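You operate a simulated robot arm through the tools that you are given. There is no shell and no other tool.

You run a simulated robot arm. Do the job below in one go: nothing can be reset, and whatever is moved stays where it is left.

## Task
Set the gap block to the blue gauge with the green knob.
Fine: open the gap wide, gauge in, close up on it; the gauge goes back in its slot.
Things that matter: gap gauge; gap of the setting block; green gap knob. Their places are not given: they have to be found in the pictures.

The check looks at the end state, three seconds after you hand in, the way a careful person would. Anything else that was tipped, shoved, dropped, spilled or broken makes it a failure.

## Robot
A 6-joint arm with a three-finger gripper, fixed in place. Base frame: the origin is at the foot of the arm, x ahead of it, y to its left, z up. Units: mm, rad, N and s.
Its first joint turns from -2.897 to 2.897 rad. Payload 4.89 kg.
The TCP is the grasp point between the finger pads, 30 mm short of the fingertips. In the tool frame z runs along the fingers and y along their closing line. Largest opening 164 mm; the body of the gripper starts 125 mm behind the TCP.
Orientation is that of the tool frame in the base frame, as a unit quaternion [w, x, y, z]. With the fingers straight down and closing along the base's y, the tool's x points along the base's -x, its y along +y and its z along -z.

## Interface
- The arm moves only by the tool drive_tool. Its arguments are lists of equal length, an entry for each row: "travel": the shift along the tool's x, y, z in mm, a list of three; "delta_rot": the turn, a rotation vector about the tool's x, y, z in degrees, a list of three; "jaw": the closure, from 0 (fully open) to 1 (shut). In form: {"travel": [[tx, ty, tz], ...], "delta_rot": [[ax, ay, az], ...], "jaw": [jaw, ...]}. A call has 1 to 20 rows; each row shifts and turns the commanded pose from where the row before left it, along the tool's axes as they then stand. A row lasts 0.2 s, in which the tool goes at most 50 mm and 0.15 rad; a call with a longer step from one row to the next is refused whole, and so is a gripper value outside its range. Where a pose cannot be reached the arm comes as near as it can. A force on the tool above 40 N (or 10 N above the force at the start of the call, whichever is more), or a blocked arm, ends the call early, and 0.2 s more pass. Each finger travels about 108 mm/s and halts on what it meets, pressing with about 32 N; the grip force reading is that of the motor and also rises with nothing between the fingers. The clock runs only during rows and for 0.2 s after the last one: add rows that do not move to give the fingers time. The reply holds the time, the measured pose of the TCP, the force on the tool along the base axes, the opening and the grip force, in the units named above and with some noise, with the torque about the TCP (base axes, N m) and any sound that the robot's microphone picked up.
- Cameras (640 x 400 px; columns grow to the right, rows downward): "scene" is fixed at [400.2, -648.8, 1450.8]; the picture's right is [-0.06, 1.00, 0.00], its down [0.87, 0.05, -0.50] and it looks along [-0.49, -0.03, -0.87] (base axes); focal length 265 px, centre (320, 200). "wrist" rides on the gripper at [76, -2, -152] in the tool frame; the picture's right is [0.02, 1.00, 0.00], its down [-0.88, 0.02, -0.47] and it looks along [-0.47, 0.01, 0.88] (tool axes); focal length 247 px, centre (320, 200).
- grab_frame(camera): a new picture of that camera. It takes no simulated time.
- lift_body(by): slides the trunk up (or, below 0, down) by that many mm; the arm rides with it, the base frame stays. It gives what a move gives, with no picture.
- measure_at(camera, pixels): for up to 12 pixels [column, row] of the newest picture of that camera ("zoom" is the newest enlarged one), the place [x, y, z] in the base frame of the surface seen there, good to about 2 mm. It takes no simulated time.
- enlarge(camera, box): a new picture of the part [left, top, right, bottom] of that camera's present view, enlarged. It takes no simulated time.
- finish_job(): hands the job in; it is judged then, once.

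Leave the gripper open and the arm clear of the work at the hand-in unless told otherwise.

The tools are called after ">>>" as a command line: name --argument value ..., lists and objects as JSON in quotes. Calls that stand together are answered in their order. drive_tool: Moves the arm, as the interface text tells. Its arguments: {"type":"object","properties":{"travel":{"type":"array","items":{"type":"array","items":{"type":"number"}}},"delta_rot":{"type":"array","items":{"type":"array","items":{"type":"number"}}},"jaw":{"type":"array","items":{"type":"number"}}},"required":["travel","delta_rot","jaw"]} The other tools are called the same way: lift_body (by) slides the trunk up or down; grab_frame (camera) takes a picture; measure_at (camera, pixels) gives the place of the surface under pixels of a picture; enlarge (camera, box) takes an enlarged picture of a part of a camera's view; finish_job () hands the job in.

At the start:

```text
t: 0.0
ee_pos: [130.1, -554.8, 1175.1]
tool_rot: [0.0, 0.0, 1.0, 0.001]
ft_force: [0.0, -0.3, 0.0]
torque: [0.04, 0.01, -0.01]
width: 164.0
grasp_force: 0.0
trunk travel left (down, up): [-175.0, 215.0]
```

scene: 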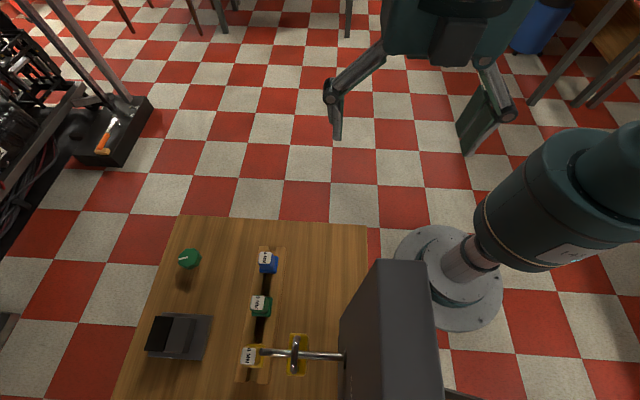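
wrist: 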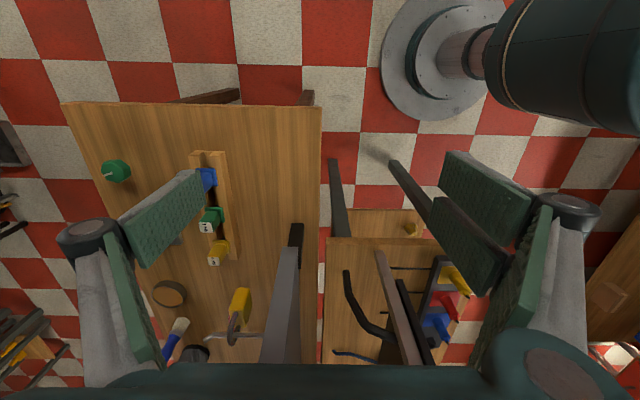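

I see a wooden bench with a green knob near scene (189,258), a rack with blue, green and yellow gauges near (265,262), (260,305), (250,355), and a dark block near (180,335). I'll enlarge that region of the scene, and also of the wrist view.

>>> enlarge --camera "scene" --box '[110, 210, 390, 400]'

>>> enlarge --camera "wrist" --box '[60, 90, 340, 370]'

```text
2.11 times, centred on (250, 305) of scene
```

zoom: 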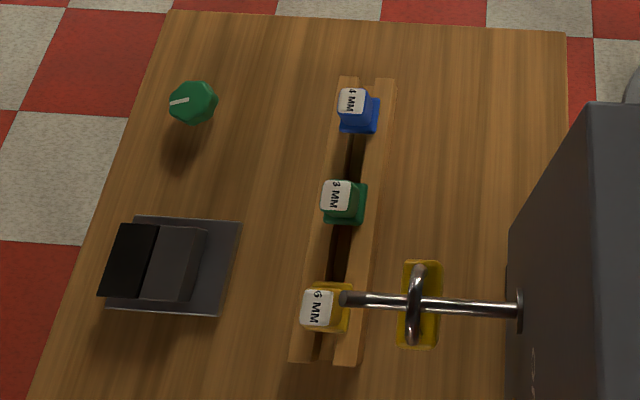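

```text
1.43 times, centred on (200, 230) of wrist
```

zoom: 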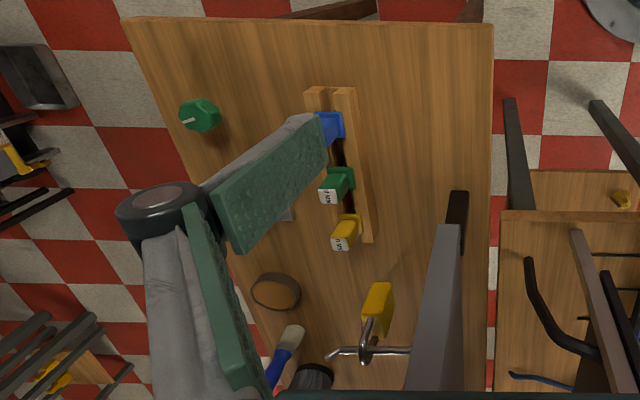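

The blue gauge reads "4 MM", the green "3 MM", and the yellow "6 MM". The setting block is the dark two-jaw thing on a plate. I'll measure key points on the scene picture: knob, gauges, block, bench, and the hanging rod.

>>> grab_frame --camera "scene"

>>> measure_at --camera "scene" --pixels '[[189, 258], [265, 257], [270, 266], [261, 302], [250, 356], [158, 333], [185, 336], [205, 345], [220, 300], [298, 353], [262, 351], [390, 290]]'

```text
taken
```

scene: 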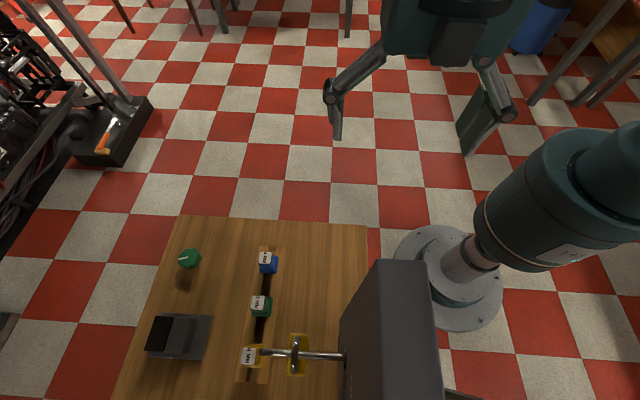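

```text
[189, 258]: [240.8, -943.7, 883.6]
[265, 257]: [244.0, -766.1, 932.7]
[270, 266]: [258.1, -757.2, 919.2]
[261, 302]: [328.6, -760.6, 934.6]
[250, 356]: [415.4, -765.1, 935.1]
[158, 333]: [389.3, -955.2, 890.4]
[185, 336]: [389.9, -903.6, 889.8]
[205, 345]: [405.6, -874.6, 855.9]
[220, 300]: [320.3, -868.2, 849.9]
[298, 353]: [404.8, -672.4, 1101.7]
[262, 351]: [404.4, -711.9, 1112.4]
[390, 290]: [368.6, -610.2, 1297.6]
```

Bench top is at about z=850. The block and knob are near the edge of reach. I'll take the wrist view and measure the other objects: ring, brush, padlock, post, bench edges.

>>> grab_frame --camera "wrist"

>>> measure_at --camera "wrist" --pixels '[[70, 105], [318, 110], [114, 168], [207, 178], [206, 228], [213, 260], [168, 293], [178, 325], [240, 300], [222, 338], [297, 230], [275, 340]]'

>>> enlarge --camera "scene" --box '[130, 290, 230, 370]'

```text
taken
```

wrist: 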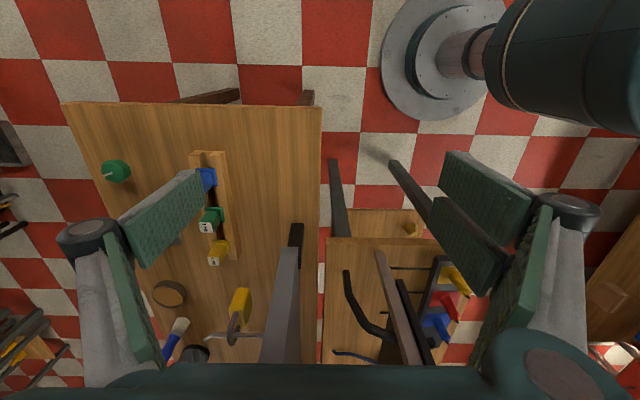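

```text
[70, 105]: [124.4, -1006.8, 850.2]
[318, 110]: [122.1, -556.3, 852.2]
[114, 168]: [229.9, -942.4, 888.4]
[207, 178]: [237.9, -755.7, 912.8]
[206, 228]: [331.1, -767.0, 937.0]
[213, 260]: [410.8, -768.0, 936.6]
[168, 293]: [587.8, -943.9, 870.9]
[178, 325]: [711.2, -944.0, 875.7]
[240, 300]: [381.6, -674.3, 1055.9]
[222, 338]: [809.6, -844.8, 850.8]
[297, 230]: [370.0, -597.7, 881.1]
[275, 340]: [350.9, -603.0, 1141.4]
```

```text
5.00 times, centred on (180, 330) of scene
```

zoom: 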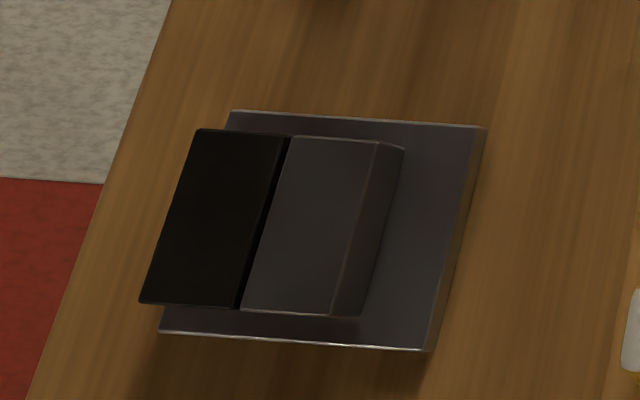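

The setting block has a black jaw (left) and grey jaw (right) with a narrow gap running roughly along x around y≈-925. I'll zoom on the gauges and the knob for detail.

>>> enlarge --camera "scene" --box '[225, 240, 305, 390]'

>>> enlarge --camera "scene" --box '[160, 235, 220, 285]'

>>> enlarge --camera "wrist" --box '[170, 140, 250, 280]'

>>> enlarge --camera "wrist" --box '[80, 140, 150, 200]'

```text
2.67 times, centred on (265, 315) of scene
```

zoom: 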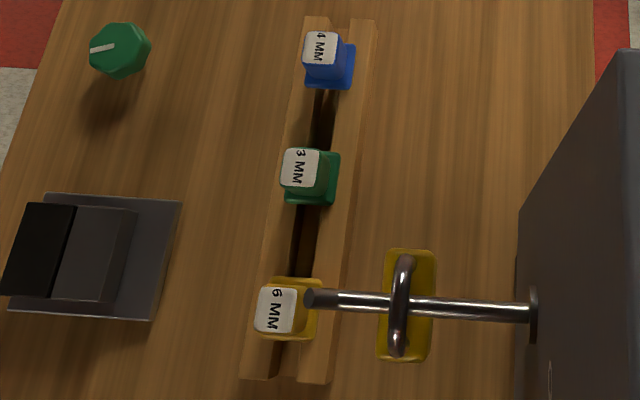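

```text
8.00 times, centred on (190, 260) of scene
```

zoom: 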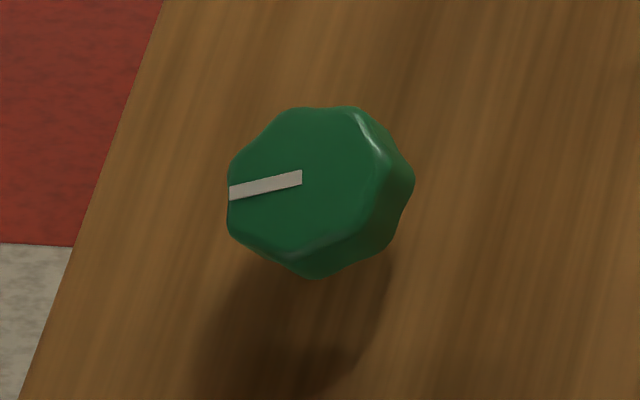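

```text
2.86 times, centred on (210, 210) of wrist
```

zoom: 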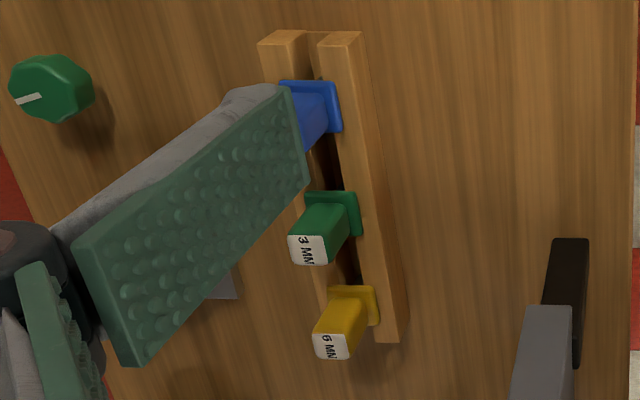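

```text
6.67 times, centred on (115, 170) of wrist
```

zoom: 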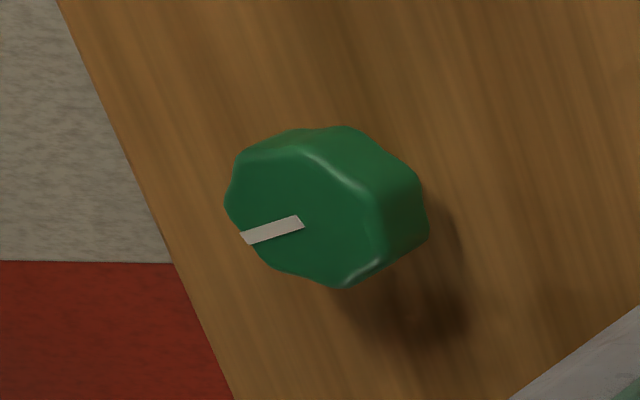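

The gauges have a collar and handle, standing in a slotted rack. I'll measure the rack rails, the block edges, the post, and the arm links to learn geometry and clearances.

>>> measure_at --camera "scene" --pixels '[[261, 248], [277, 250], [241, 378], [259, 380], [420, 265], [342, 340], [378, 262], [435, 370], [560, 180], [500, 220], [470, 262], [440, 250]]'

>>> enlarge --camera "scene" --box '[130, 290, 230, 370]'

>>> measure_at --camera "zoom" --pixels '[[205, 133], [285, 137], [295, 140], [375, 145], [145, 298], [232, 303], [247, 305], [330, 312], [235, 114], [480, 130], [427, 346], [165, 332]]'

```text
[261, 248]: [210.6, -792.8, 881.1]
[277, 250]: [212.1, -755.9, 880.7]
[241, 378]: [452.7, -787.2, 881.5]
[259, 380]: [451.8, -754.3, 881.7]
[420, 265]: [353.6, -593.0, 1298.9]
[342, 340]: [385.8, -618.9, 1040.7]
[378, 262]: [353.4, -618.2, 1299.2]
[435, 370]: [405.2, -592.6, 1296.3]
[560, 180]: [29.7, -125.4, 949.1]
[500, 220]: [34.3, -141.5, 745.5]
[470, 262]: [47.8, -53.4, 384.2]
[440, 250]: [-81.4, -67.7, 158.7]
```

```text
5.00 times, centred on (180, 330) of scene
```

zoom: 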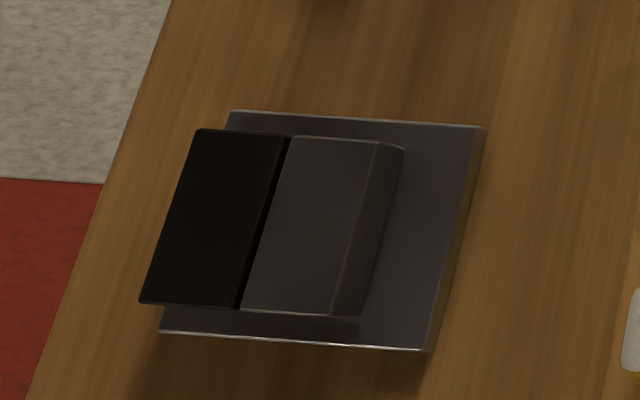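

```text
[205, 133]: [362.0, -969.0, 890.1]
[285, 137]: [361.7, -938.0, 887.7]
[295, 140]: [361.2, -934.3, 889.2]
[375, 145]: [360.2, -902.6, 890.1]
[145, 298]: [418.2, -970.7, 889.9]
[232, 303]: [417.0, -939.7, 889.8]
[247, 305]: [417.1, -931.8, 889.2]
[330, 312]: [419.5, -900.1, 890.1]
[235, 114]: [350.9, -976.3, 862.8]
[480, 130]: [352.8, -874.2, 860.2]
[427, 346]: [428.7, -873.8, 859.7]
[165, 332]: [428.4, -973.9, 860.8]
```

Block jaws are axis-aligned: x 360–419, tops at z≈890, gap near y≈-936. The post is at x≥353, y≈-592..-618, up to z≈1299. The gap is at about 1010 mm radius, so raising the trunk should improve reach. I'll raise it 200 mm first.

>>> lift_body --by 200

>>> grab_frame --camera "scene"

>>> grab_frame --camera "wrist"

```text
t: 2.2
ee_pos: [129.7, -554.6, 1373.9]
tool_rot: [0.0, 0.0, 1.0, 0.0]
ft_force: [-1.4, -0.1, 0.4]
torque: [0.01, 0.01, 0.04]
width: 163.8
grasp_force: 0.0
trunk travel left (down, up): [-375.0, 15.0]
```

```text
taken
```

scene: 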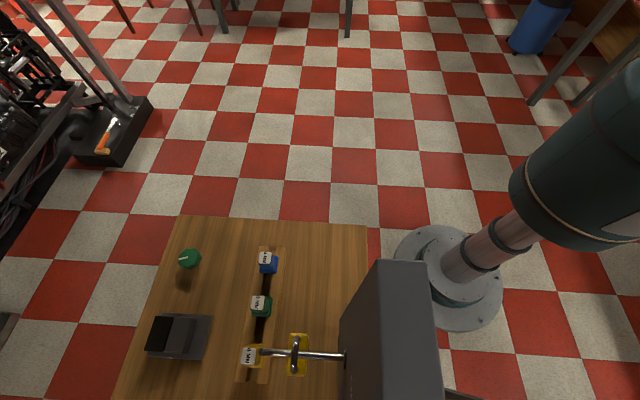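

```text
taken
```

wrist: 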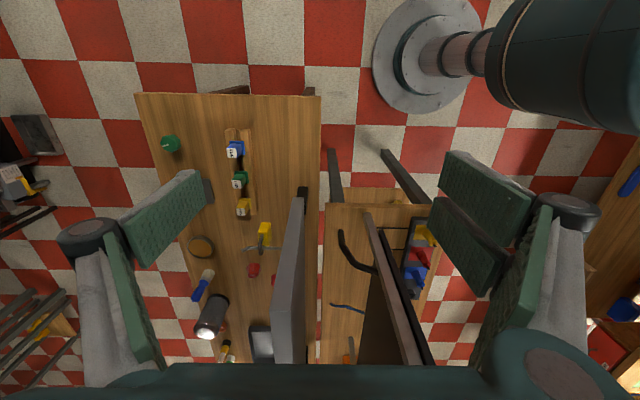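

A tall panel runs along the near bench edge (x≥353, y≈-600) with the padlock peg; I'll keep the arm at x<353 there. Now moving diagonally to above the knob, around (238,-943,1100), watching the reach.

>>> drive_tool --travel '[[-9, -32.4, 22.8], [-9, -32.4, 22.8], [-9, -32.4, 22.8], [-9, -32.4, 22.8], [-9, -32.4, 22.8], [-9, -32.4, 22.8], [-9, -32.4, 22.8], [-9, -32.4, 22.8], [-9, -32.4, 22.8], [-9, -32.4, 22.8], [-9, -32.4, 22.8], [-9, -32.4, 22.8]]' --delta_rot '[[0, 0, 0], [0, 0, 0], [0, 0, 0], [0, 0, 0], [0, 0, 0], [0, 0, 0], [0, 0, 0], [0, 0, 0], [0, 0, 0], [0, 0, 0], [0, 0, 0], [0, 0, 0]]' --jaw '[0, 0, 0, 0, 0, 0, 0, 0, 0, 0, 0, 0]'

>>> grab_frame --camera "scene"

>>> grab_frame --camera "wrist"

```text
t: 4.8
ee_pos: [238.0, -943.5, 1101.1]
tool_rot: [0.0, 0.001, 1.0, 0.001]
ft_force: [-1.2, -0.2, 0.7]
torque: [-0.09, -0.02, -0.01]
width: 163.8
grasp_force: 0.0
trunk travel left (down, up): [-375.0, 15.0]
```

```text
taken
```

scene: 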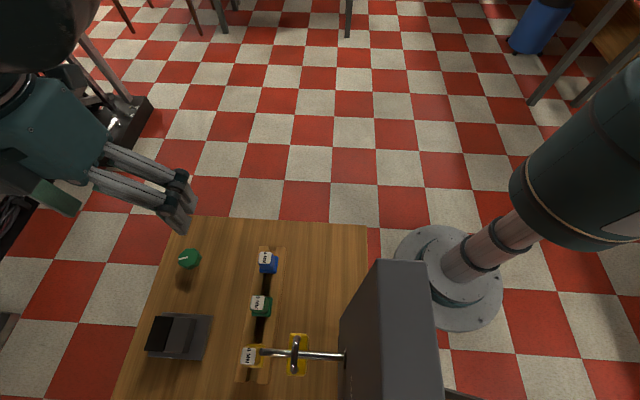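

```text
taken
```

wrist: 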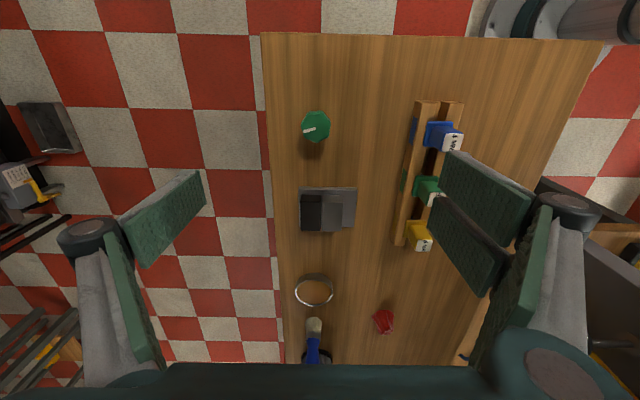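

Pose reached exactly. The wrist picture now shows the knob at (316,126), block at (327,209) and rack. I'll zoom on these.

>>> enlarge --camera "wrist" --box '[285, 175, 370, 245]'

>>> measure_at --camera "zoom" --pixels '[[130, 200], [320, 200], [390, 200], [250, 180], [300, 180]]'

>>> enlarge --camera "wrist" --box '[290, 100, 350, 150]'

>>> measure_at --camera "zoom" --pixels '[[280, 100], [280, 250], [200, 190], [360, 190], [280, 190], [270, 310], [200, 340]]'

>>> enlarge --camera "wrist" --box '[380, 90, 480, 260]'

```text
5.71 times, centred on (328, 210) of wrist
```

zoom: 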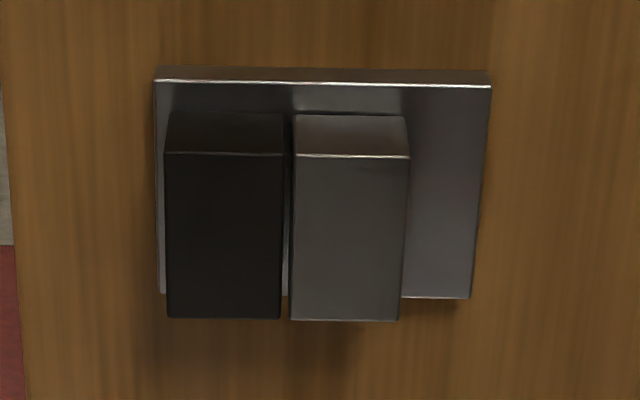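

```text
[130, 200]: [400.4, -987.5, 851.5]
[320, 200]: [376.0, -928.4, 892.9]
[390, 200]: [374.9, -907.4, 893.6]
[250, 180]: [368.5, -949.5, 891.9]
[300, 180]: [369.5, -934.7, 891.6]
```

```text
8.00 times, centred on (320, 125) of wrist
```

zoom: 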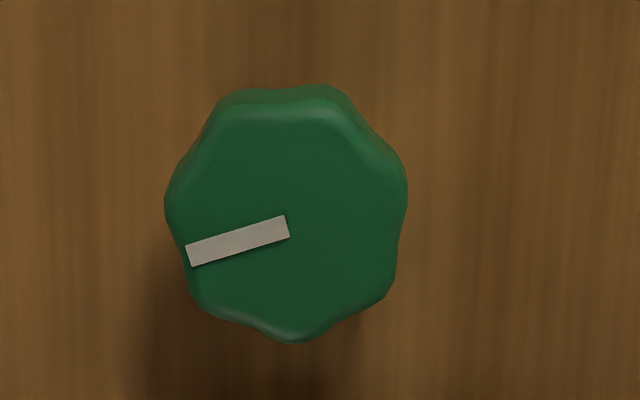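

```text
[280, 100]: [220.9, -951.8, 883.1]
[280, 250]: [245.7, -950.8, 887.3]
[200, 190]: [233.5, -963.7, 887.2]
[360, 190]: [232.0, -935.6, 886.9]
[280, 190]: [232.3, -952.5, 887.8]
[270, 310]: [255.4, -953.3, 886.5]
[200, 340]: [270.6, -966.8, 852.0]
```

```text
2.35 times, centred on (430, 175) of wrist
```

zoom: 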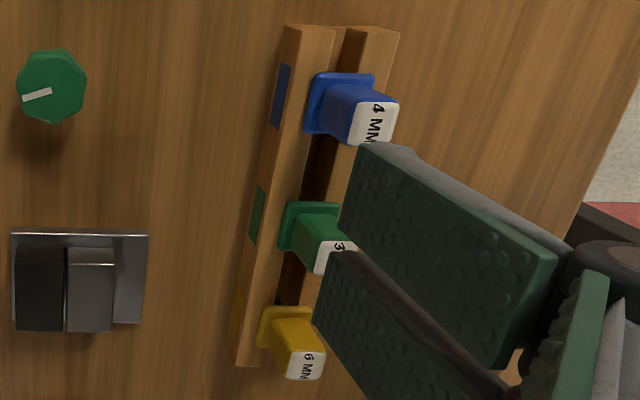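

The knob is a lobed disc about 42 mm across, top at z≈887. I'll take a tight zoom again and measure points around its rim to pin down the centre.

>>> enlarge --camera "wrist" --box '[290, 100, 350, 150]'

>>> measure_at --camera "zoom" --pixels '[[180, 210], [395, 210], [210, 140], [370, 150], [220, 300], [380, 290], [300, 325], [290, 125], [186, 240], [395, 180], [300, 330], [180, 190]]'

>>> enlarge --camera "scene" --box '[160, 235, 220, 285]'

>>> measure_at --camera "zoom" --pixels '[[235, 190], [240, 160], [290, 115], [350, 115], [375, 160], [370, 210], [310, 260], [250, 240], [300, 178], [405, 190], [380, 240], [395, 205]]'

```text
8.00 times, centred on (320, 125) of wrist
```

zoom: 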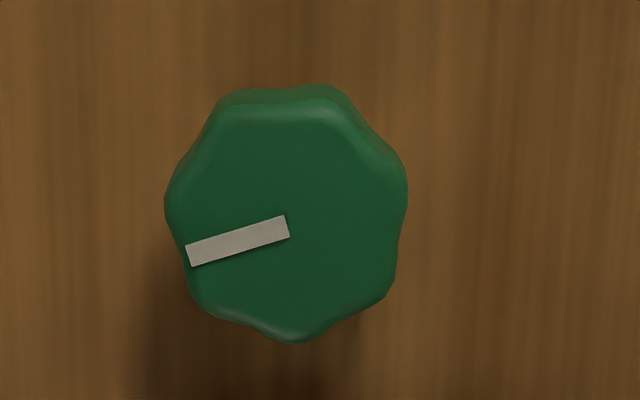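

```text
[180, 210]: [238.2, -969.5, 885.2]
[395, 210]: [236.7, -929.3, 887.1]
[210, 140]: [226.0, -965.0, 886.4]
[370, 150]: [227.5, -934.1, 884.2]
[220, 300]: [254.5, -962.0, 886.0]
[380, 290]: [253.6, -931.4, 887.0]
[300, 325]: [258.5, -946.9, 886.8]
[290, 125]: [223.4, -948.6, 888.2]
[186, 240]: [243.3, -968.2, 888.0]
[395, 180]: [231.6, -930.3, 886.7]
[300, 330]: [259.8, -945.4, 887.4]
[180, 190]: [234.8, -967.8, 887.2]
```

```text
8.00 times, centred on (190, 260) of scene
```

zoom: 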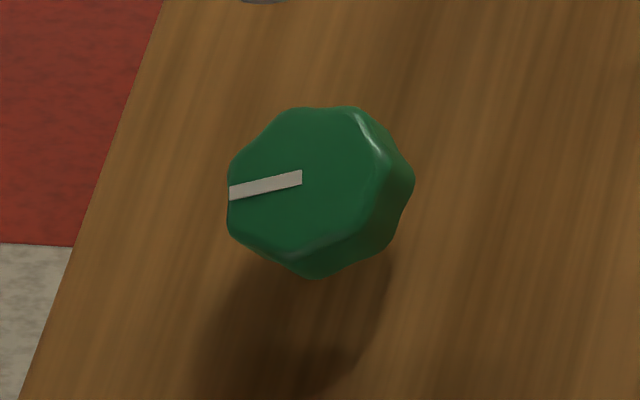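

```text
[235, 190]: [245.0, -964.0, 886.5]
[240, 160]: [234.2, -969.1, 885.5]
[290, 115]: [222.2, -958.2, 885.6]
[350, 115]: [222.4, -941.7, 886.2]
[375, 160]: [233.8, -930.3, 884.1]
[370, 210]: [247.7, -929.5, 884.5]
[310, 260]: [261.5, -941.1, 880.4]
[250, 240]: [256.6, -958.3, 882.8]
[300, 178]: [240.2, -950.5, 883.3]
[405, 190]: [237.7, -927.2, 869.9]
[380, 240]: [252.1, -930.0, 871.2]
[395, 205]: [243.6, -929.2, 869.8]
```

Knob centre ≈ (240,-949), diameter ≈ 42, top z≈887, sides reaching lower than 870. I'll partly close the jaws to about 80 mm, shift over it and descend to z≈930 first.

>>> drive_tool --travel '[[-2, -5.5, 0], [0, 0, 35], [0, 0, 35], [0, 0, 35], [0, 0, 35], [0, 0, 31], [0, 0, 0]]' --delta_rot '[[0, 0, 0], [0, 0, 0], [0, 0, 0], [0, 0, 0], [0, 0, 0], [0, 0, 0], [0, 0, 0]]' --jaw '[0.25, 0.5, 0.5, 0.5, 0.5, 0.5, 0.5]'

>>> grab_frame --camera "wrist"

>>> grab_frame --camera "scene"

```text
t: 6.4
ee_pos: [237.2, -947.8, 930.2]
tool_rot: [-0.001, 0.0, 1.0, 0.0]
ft_force: [-0.3, -0.6, 0.4]
torque: [0.13, 0.02, -0.01]
width: 82.1
grasp_force: 0.2
trunk travel left (down, up): [-375.0, 15.0]
```

```text
taken
```

wrist: 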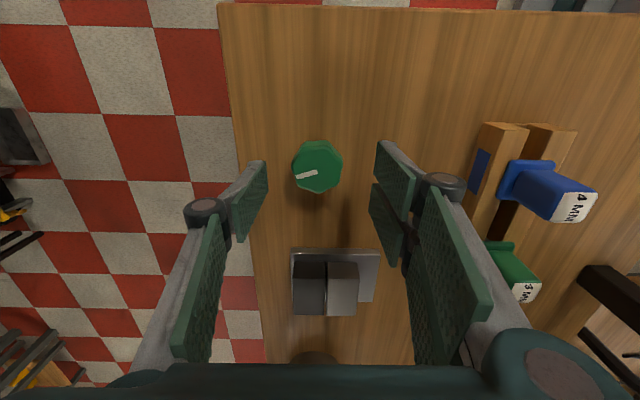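

```text
taken
```

scene: 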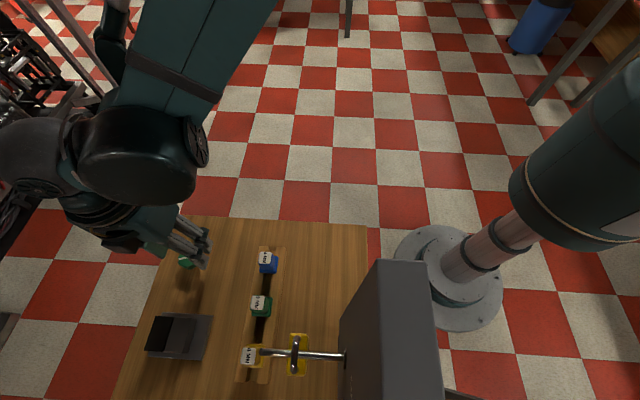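

The knob sits between the fingers; the pose is a couple of mm short in x (237.2 vs 240). I'll descend 37 mm and nudge +2 in x, then check.

>>> drive_tool --travel '[[-1, 0, 19], [0, 0, 18], [0, 0, 0]]' --delta_rot '[[0, 0, 0], [0, 0, 0], [0, 0, 0]]' --jaw '[0.5, 0.5, 0.5]'

>>> grab_frame --camera "wrist"

```text
t: 7.2
ee_pos: [239.6, -946.7, 892.2]
tool_rot: [0.0, 0.001, 1.0, 0.0]
ft_force: [-0.9, -0.6, -0.7]
torque: [0.06, 0.05, -0.02]
width: 82.0
grasp_force: 0.0
trunk travel left (down, up): [-375.0, 15.0]
```

```text
taken
```

wrist: 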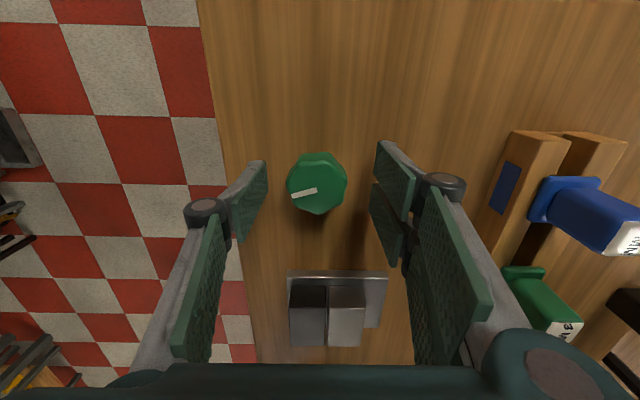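

The fingers' centre (col ≈321) is slightly right of the knob's centre (col ≈317), so I shift 2.5 mm toward -y and see if the arm follows.

>>> drive_tool --travel '[[0, -2.5, 0], [0, 0, 0]]' --delta_rot '[[0, 0, 0], [0, 0, 0]]' --jaw '[0.5, 0.5]'

>>> enlarge --camera "wrist" --box '[220, 140, 420, 265]'

>>> enlarge --camera "wrist" --box '[270, 255, 410, 355]'

```text
t: 7.8
ee_pos: [238.7, -950.4, 894.0]
tool_rot: [0.0, 0.0, 1.0, -0.001]
ft_force: [0.0, 0.3, -0.3]
torque: [0.01, -0.01, -0.02]
width: 82.2
grasp_force: 0.1
trunk travel left (down, up): [-375.0, 15.0]
```

```text
3.20 times, centred on (320, 202) of wrist
```

zoom: 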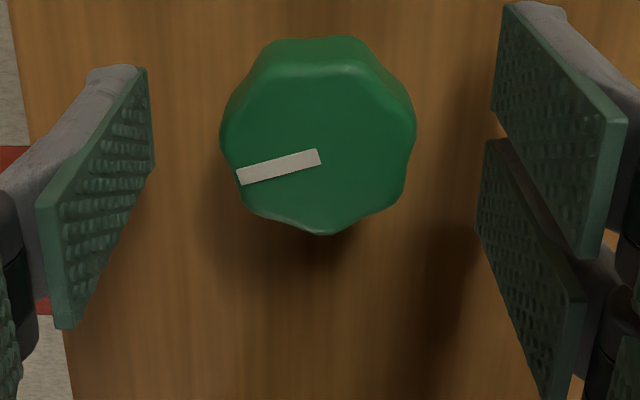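

```text
4.00 times, centred on (340, 305) of wrist
```

zoom: 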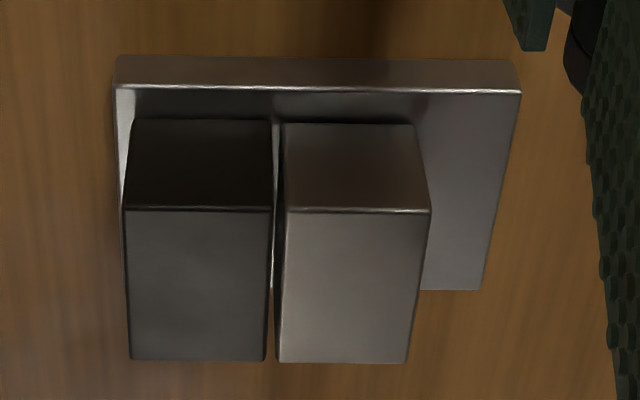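

The knob is centred between the pads. The gap looks ~3 mm. I'll close the jaws onto the knob and hold for a few rows.

>>> drive_tool --travel '[[0, 0, 0], [0, 0, 0], [0, 0, 0], [0, 0, 0]]' --delta_rot '[[0, 0, 0], [0, 0, 0], [0, 0, 0], [0, 0, 0]]' --jaw '[0.7, 1.0, 1.0, 1.0]'

>>> enlarge --camera "wrist" --box '[220, 140, 420, 265]'

```text
t: 8.8
ee_pos: [237.9, -950.4, 893.1]
tool_rot: [0.0, 0.001, 1.0, 0.0]
ft_force: [0.7, -14.6, 3.7]
torque: [-0.49, -0.01, -0.06]
width: 42.8
grasp_force: 44.8
trunk travel left (down, up): [-375.0, 15.0]
```

```text
3.20 times, centred on (320, 202) of wrist
```

zoom: 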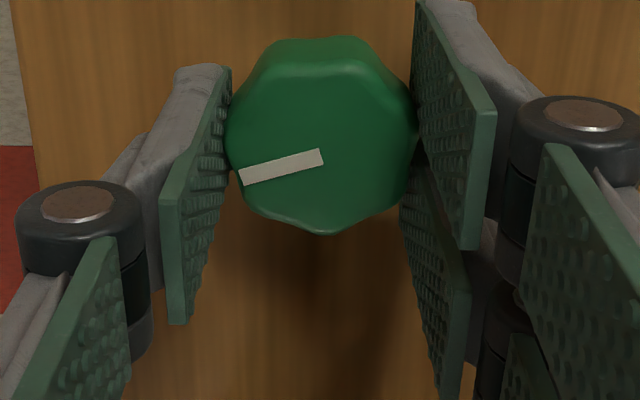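

Grip is on the knob (42.8 mm). There's a -14.6 N side force on the tool, suggesting the knob centre is a bit more toward -y. Nudge -1 mm in y.

>>> drive_tool --travel '[[0, -1, 0], [0, 0, 0]]' --delta_rot '[[0, 0, 0], [0, 0, 0]]' --jaw '[1.0, 1.0]'

```text
t: 9.4
ee_pos: [239.8, -950.8, 892.6]
tool_rot: [0.001, 0.0, 1.0, 0.001]
ft_force: [-2.1, 3.0, -1.1]
torque: [0.28, 0.01, 0.0]
width: 42.7
grasp_force: 45.2
trunk travel left (down, up): [-375.0, 15.0]
```

Side force is now small. I'll turn the knob counter-clockwise seen from above (tool -z) by 24° and look at the gap.

>>> drive_tool --travel '[[0, 0, 0], [0, 0, 0], [0, 0, 0], [0, 0, 0]]' --delta_rot '[[0, 0, -8], [0, 0, -8], [0, 0, -8], [0, 0, 0]]' --jaw '[1.0, 1.0, 1.0, 1.0]'

>>> grab_frame --camera "wrist"

>>> enlarge --camera "scene" --box '[130, 290, 230, 370]'

```text
t: 10.5
ee_pos: [240.6, -949.7, 894.7]
tool_rot: [0.001, -0.208, 0.978, 0.001]
ft_force: [3.4, 6.6, 4.5]
torque: [0.58, -0.25, -0.9]
width: 42.9
grasp_force: 44.6
trunk travel left (down, up): [-375.0, 15.0]
stopped in row 4: the force on the tool passed its limit at 41 N (the readings are from after the stop); the commanded pose is now the measured one
```

```text
taken
```

wrist: 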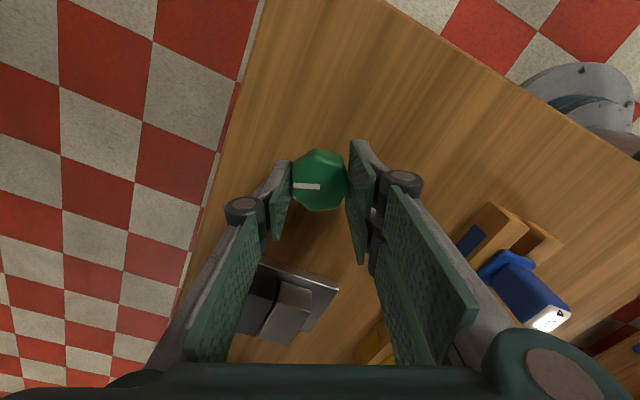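

```text
5.00 times, centred on (180, 330) of scene
```

zoom: 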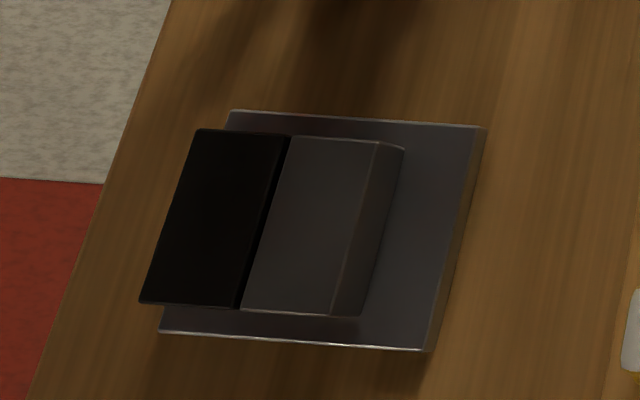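

A force limit tripped, torque about -0.9 N m, and the pointer seems to have lagged the fingers (slipped?). I'll zoom to check the pointer and the gap.

>>> enlarge --camera "wrist" --box '[270, 140, 370, 220]'

>>> enlarge --camera "wrist" --box '[230, 255, 350, 355]'

>>> enlarge --camera "scene" --box '[165, 310, 200, 360]'

```text
5.00 times, centred on (320, 180) of wrist
```

zoom: 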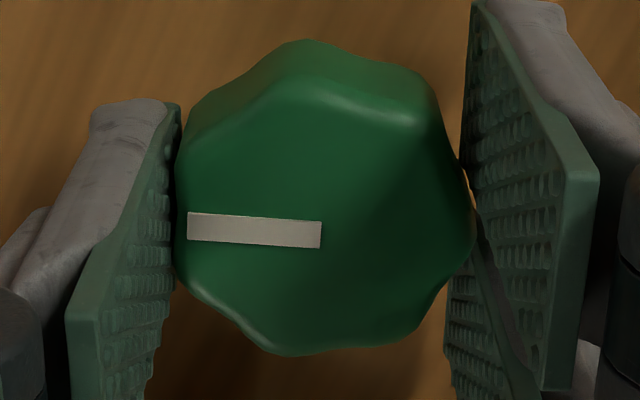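

```text
4.00 times, centred on (290, 305) of wrist
```

zoom: 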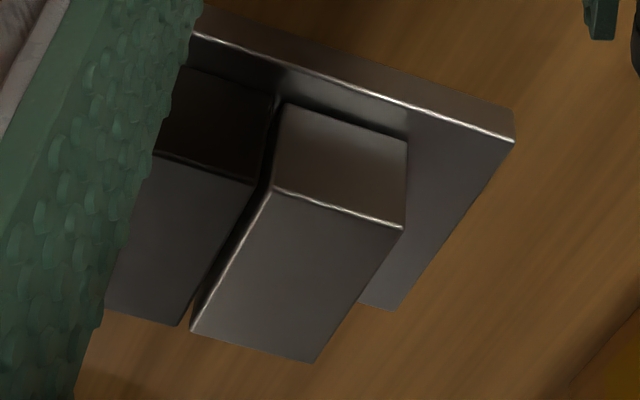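

```text
8.00 times, centred on (182, 335) of scene
```

zoom: 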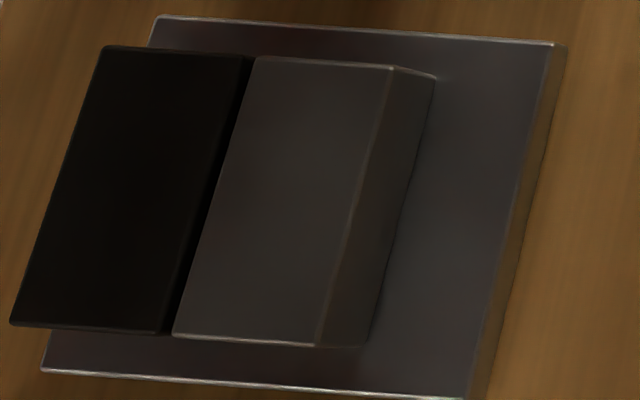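

The gap hasn't visibly changed; the knob barely turned (~5°) and the fingers slipped round it, settling aligned with a lobe/valley pair. It may be at a stop in this direction. I'll try clockwise, 8° per row for 3 rows.

>>> drive_tool --travel '[[0, 0, 0], [0, 0, 0], [0, 0, 0], [0, 0, 0], [0, 0, 0]]' --delta_rot '[[0, 0, 0], [0, 0, 6], [0, 0, 6], [0, 0, 6], [0, 0, 0]]' --jaw '[1.0, 1.0, 1.0, 1.0, 1.0]'

>>> enlarge --camera "wrist" --box '[270, 140, 370, 220]'

>>> enlarge --camera "scene" --box '[165, 310, 200, 360]'

```text
t: 11.7
ee_pos: [240.4, -949.6, 893.9]
tool_rot: [0.0, -0.052, 0.999, 0.002]
ft_force: [13.8, 1.9, 16.1]
torque: [0.25, -0.46, 0.01]
width: 43.0
grasp_force: 44.8
trunk travel left (down, up): [-375.0, 15.0]
```

```text
5.00 times, centred on (320, 180) of wrist
```

zoom: 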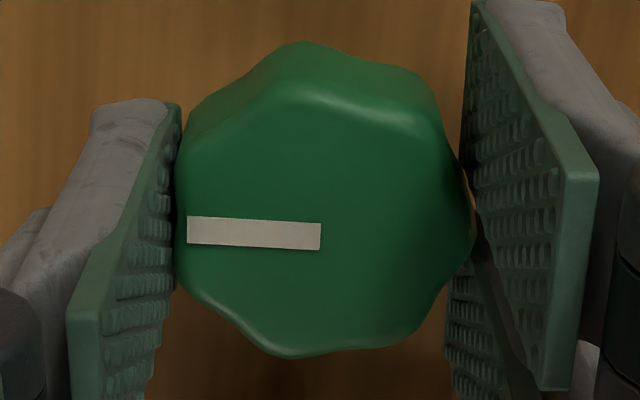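

```text
8.00 times, centred on (182, 335) of scene
```

zoom: 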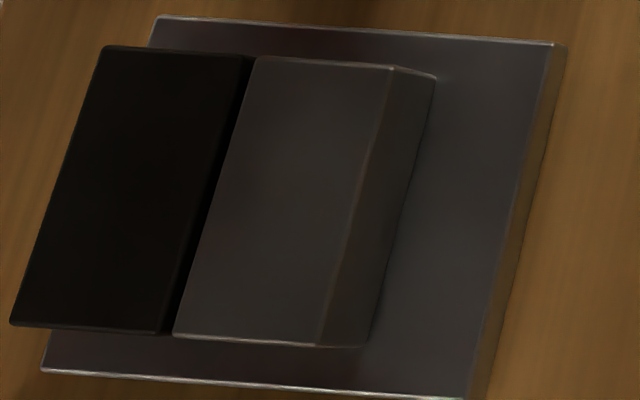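

Clockwise the knob follows the fingers easily (pointer stays fixed in the tool view). I'll relieve the small side forces (+x, +z) and turn clockwise another 48°.

>>> drive_tool --travel '[[-0.8, 0, -0.7], [0, 0, 0], [0, 0, 0], [0, 0, 0], [0, 0, 0], [0, 0, 0], [0, 0, 0], [0, 0, 0]]' --delta_rot '[[0, 0, 0], [0, 0, 8], [0, 0, 8], [0, 0, 8], [0, 0, 8], [0, 0, 8], [0, 0, 8], [0, 0, 0]]' --jaw '[1.0, 1.0, 1.0, 1.0, 1.0, 1.0, 1.0, 1.0]'

>>> enlarge --camera "wrist" --box '[270, 140, 370, 220]'

>>> enlarge --camera "scene" --box '[165, 310, 200, 360]'

```text
t: 13.5
ee_pos: [240.0, -951.0, 893.2]
tool_rot: [-0.001, 0.358, 0.934, 0.001]
ft_force: [-5.8, -1.2, -13.0]
torque: [-0.54, -0.14, -0.02]
width: 42.7
grasp_force: 44.7
trunk travel left (down, up): [-375.0, 15.0]
```

```text
5.00 times, centred on (320, 180) of wrist
```

zoom: 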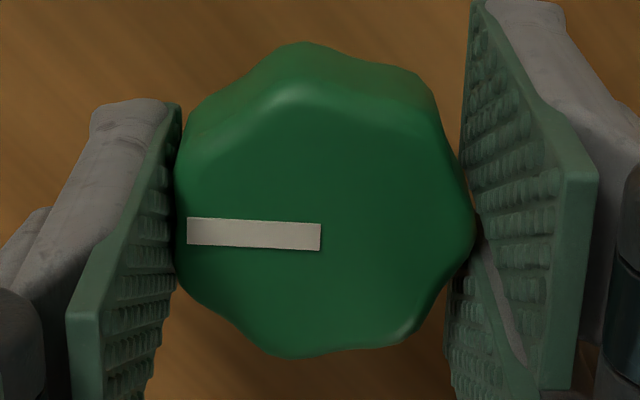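

```text
8.00 times, centred on (182, 335) of scene
```

zoom: 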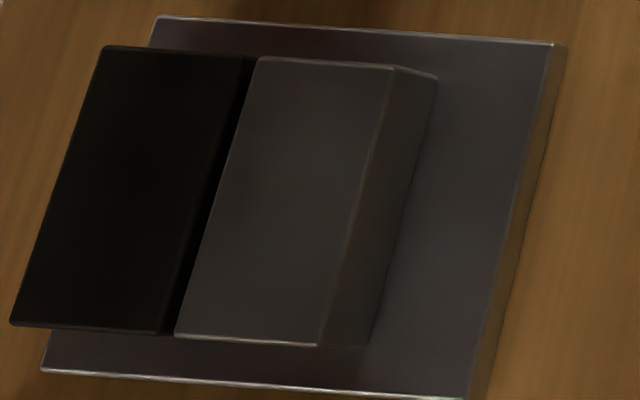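

The grey jaw moved right slightly (~0.7 mm for 66°), so clockwise opens, roughly 4 mm per turn. I'll keep turning clockwise 80° more.

>>> drive_tool --travel '[[0, 0, 0.4], [0, 0, 0], [0, 0, 0], [0, 0, 0], [0, 0, 0], [0, 0, 0], [0, 0, 0], [0, 0, 0], [0, 0, 0], [0, 0, 0], [0, 0, 0]]' --delta_rot '[[0, 0, 8], [0, 0, 8], [0, 0, 8], [0, 0, 8], [0, 0, 8], [0, 0, 8], [0, 0, 8], [0, 0, 8], [0, 0, 8], [0, 0, 8], [0, 0, 0]]' --jaw '[1.0, 1.0, 1.0, 1.0, 1.0, 1.0, 1.0, 1.0, 1.0, 1.0, 1.0]'

>>> enlarge --camera "wrist" --box '[270, 140, 370, 220]'

>>> enlarge --camera "scene" --box '[165, 310, 200, 360]'

```text
t: 15.3
ee_pos: [239.7, -952.0, 894.3]
tool_rot: [-0.001, 0.776, 0.631, -0.001]
ft_force: [-2.8, -2.6, 1.1]
torque: [-0.75, 0.77, 0.0]
width: 42.7
grasp_force: 45.6
trunk travel left (down, up): [-375.0, 15.0]
stopped in row 8: the force on the tool passed its limit at 41 N (the readings are from after the stop); the commanded pose is now the measured one
```

```text
5.00 times, centred on (320, 180) of wrist
```

zoom: 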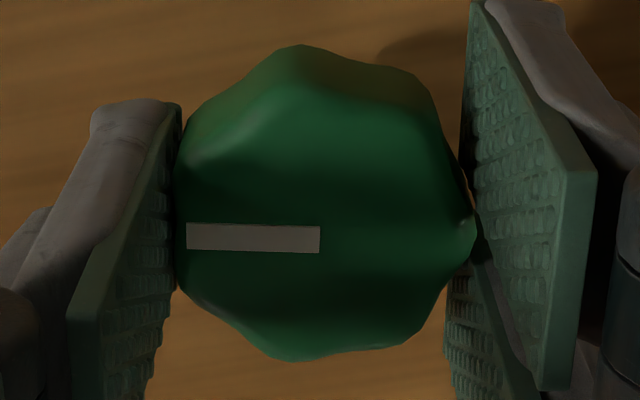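

```text
8.00 times, centred on (182, 335) of scene
```

zoom: 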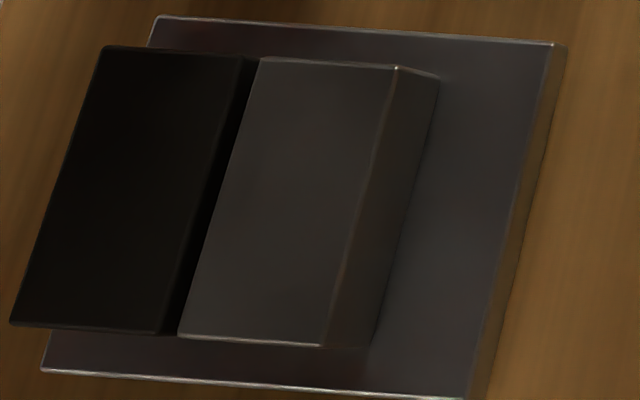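

Knob follows; grey jaw has moved about 1.7 mm total in 126° (≈4.8 mm/turn). From the picture the knob centre is ~1.8 mm toward tool +x from my rotation axis, which builds the side force. I'll open slightly, recentre, and rotate back 205.7° (four lobes) for a fresh grip.

>>> drive_tool --travel '[[0, 0, 0], [0, 0, 0], [1.6, 0, 0], [0, 0, 0], [0, 0, 0], [0, 0, 0], [0, 0, 0], [0, 0, 0], [0, 0, 0], [0, 0, 0], [0, 0, 0], [0, 0, 0], [0, 0, 0], [0, 0, 0], [0, 0, 0]]' --delta_rot '[[0, 0, 0], [0, 0, 0], [0, 0, 0], [0, 0, -8.571], [0, 0, -8.571], [0, 0, -8.571], [0, 0, -8.571], [0, 0, -8.571], [0, 0, -8.571], [0, 0, -8.571], [0, 0, -8.571], [0, 0, -8.571], [0, 0, -8.571], [0, 0, -8.571], [0, 0, -8.571]]' --jaw '[0.66, 0.66, 0.66, 0.66, 0.66, 0.66, 0.66, 0.66, 0.66, 0.66, 0.66, 0.66, 0.66, 0.66, 0.66]'

>>> grab_frame --camera "wrist"

>>> enlarge --camera "wrist" --box '[270, 140, 370, 220]'

```text
t: 18.5
ee_pos: [241.2, -949.0, 894.9]
tool_rot: [0.0, -0.01, 1.0, 0.0]
ft_force: [-0.3, -0.6, 0.1]
torque: [0.0, 0.01, 0.01]
width: 55.8
grasp_force: 0.0
trunk travel left (down, up): [-375.0, 15.0]
```

```text
taken
```

wrist: 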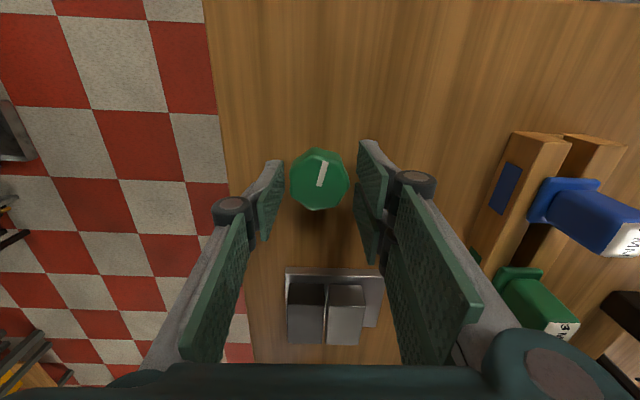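

```text
5.00 times, centred on (320, 180) of wrist
```

zoom: 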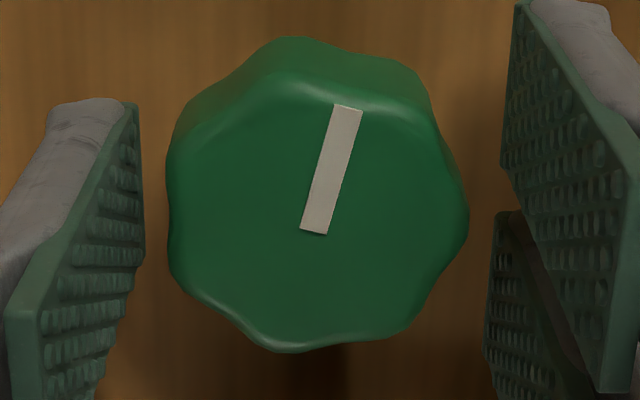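

The pointer now points up in this view (knob stayed put while I rotated back 103°). The knob centre is ~2.5 mm toward tool +x and ~0.8 toward -y of my axis. I'll recentre and continue rotating back 103°.

>>> drive_tool --travel '[[2.5, -0.8, 0], [0, 0, 0], [0, 0, 0], [0, 0, 0], [0, 0, 0], [0, 0, 0], [0, 0, 0], [0, 0, 0], [0, 0, 0], [0, 0, 0], [0, 0, 0], [0, 0, 0], [0, 0, 0], [0, 0, 0]]' --delta_rot '[[0, 0, 0], [0, 0, -8.571], [0, 0, -8.571], [0, 0, -8.571], [0, 0, -8.571], [0, 0, -8.571], [0, 0, -8.571], [0, 0, -8.571], [0, 0, -8.571], [0, 0, -8.571], [0, 0, -8.571], [0, 0, -8.571], [0, 0, -8.571], [0, 0, 0]]' --jaw '[0.66, 0.66, 0.66, 0.66, 0.66, 0.66, 0.66, 0.66, 0.66, 0.66, 0.66, 0.66, 0.66, 0.66]'

>>> grab_frame --camera "wrist"

>>> enlarge --camera "wrist" --box '[270, 140, 370, 220]'

```text
t: 21.5
ee_pos: [239.4, -950.0, 894.2]
tool_rot: [0.001, 0.737, -0.675, -0.002]
ft_force: [-0.1, -0.4, -0.1]
torque: [0.01, 0.03, -0.03]
width: 55.7
grasp_force: 0.0
out of reach, approached as far as the arm can: row 13
trunk travel left (down, up): [-375.0, 15.0]
```

```text
taken
```

wrist: 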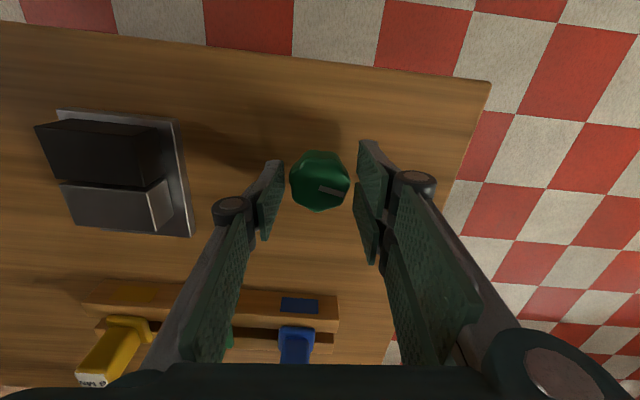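

```text
5.00 times, centred on (320, 180) of wrist
```

zoom: 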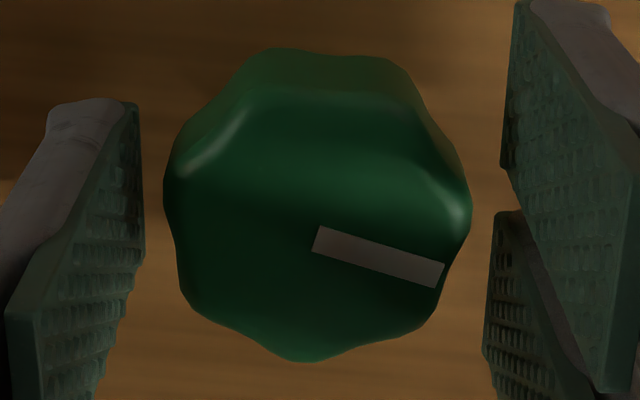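

A wrist joint limit is reached near yaw -95°, so I have roughly 330° clockwise from here. I'll recentre by (0.3,-0.9), turn +16° to align with the pointer valley, close, then turn clockwise 96°.

>>> drive_tool --travel '[[0.3, -0.9, 0], [0, 0, 0], [0, 0, 0], [0, 0, 0], [0, 0, 0], [0, 0, 0]]' --delta_rot '[[0, 0, 8], [0, 0, 8], [0, 0, 0], [0, 0, 0], [0, 0, 0], [0, 0, 0]]' --jaw '[0.66, 0.66, 0.8, 1.0, 1.0, 1.0]'

>>> enlarge --camera "wrist" --box '[270, 140, 370, 220]'

```text
t: 22.9
ee_pos: [240.4, -950.1, 893.0]
tool_rot: [-0.001, -0.635, 0.773, 0.002]
ft_force: [4.0, -2.7, 1.3]
torque: [-0.13, -0.19, -0.03]
width: 42.6
grasp_force: 45.1
trunk travel left (down, up): [-375.0, 15.0]
```

```text
5.00 times, centred on (320, 180) of wrist
```

zoom: 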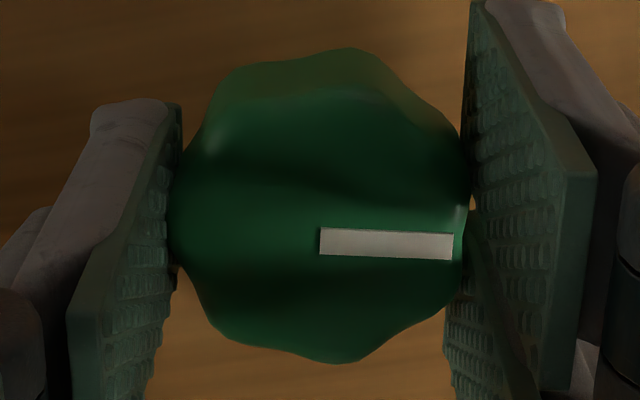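

Nested grip, low side forces. Now turning clockwise 152° in one call.

>>> drive_tool --travel '[[0, 0, 0], [0, 0, 0], [0, 0, 0], [0, 0, 0], [0, 0, 0], [0, 0, 0], [0, 0, 0], [0, 0, 0], [0, 0, 0], [0, 0, 0], [0, 0, 0], [0, 0, 0], [0, 0, 0], [0, 0, 0], [0, 0, 0], [0, 0, 0], [0, 0, 0], [0, 0, 0], [0, 0, 0], [0, 0, 0]]' --delta_rot '[[0, 0, 8], [0, 0, 8], [0, 0, 8], [0, 0, 8], [0, 0, 8], [0, 0, 8], [0, 0, 8], [0, 0, 8], [0, 0, 8], [0, 0, 8], [0, 0, 8], [0, 0, 8], [0, 0, 8], [0, 0, 8], [0, 0, 8], [0, 0, 8], [0, 0, 8], [0, 0, 8], [0, 0, 8], [0, 0, 0]]' --jaw '[1, 1, 1, 1, 1, 1, 1, 1, 1, 1, 1, 1, 1, 1, 1, 1, 1, 1, 1, 1]'

>>> enlarge --camera "wrist" --box '[270, 140, 370, 220]'

>>> enlarge --camera "scene" --box '[165, 310, 200, 360]'

```text
t: 27.1
ee_pos: [240.2, -949.8, 894.1]
tool_rot: [-0.002, 0.597, 0.803, -0.001]
ft_force: [10.0, -17.2, 6.4]
torque: [-0.16, -0.1, -0.03]
width: 42.4
grasp_force: 45.0
trunk travel left (down, up): [-375.0, 15.0]
```

```text
5.00 times, centred on (320, 180) of wrist
```

zoom: 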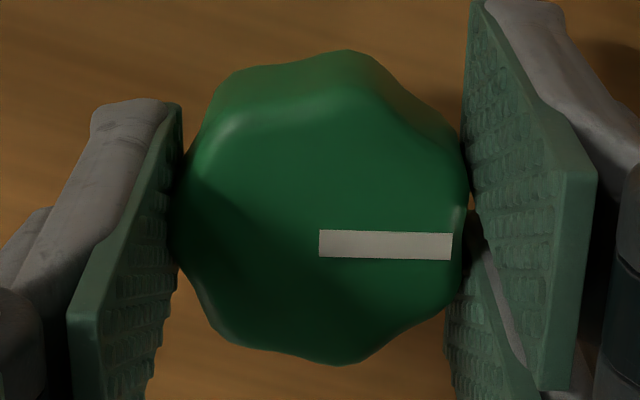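

```text
8.00 times, centred on (182, 335) of scene
```

zoom: 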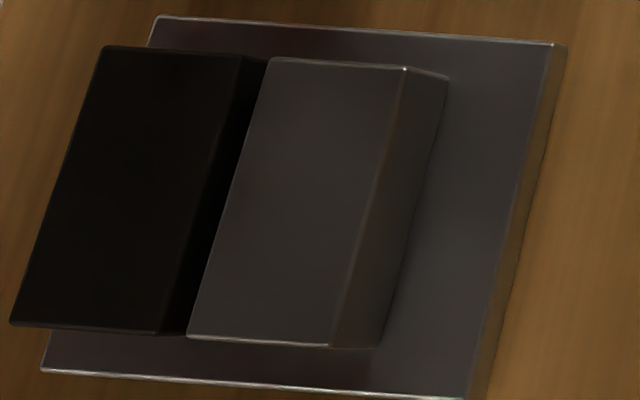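

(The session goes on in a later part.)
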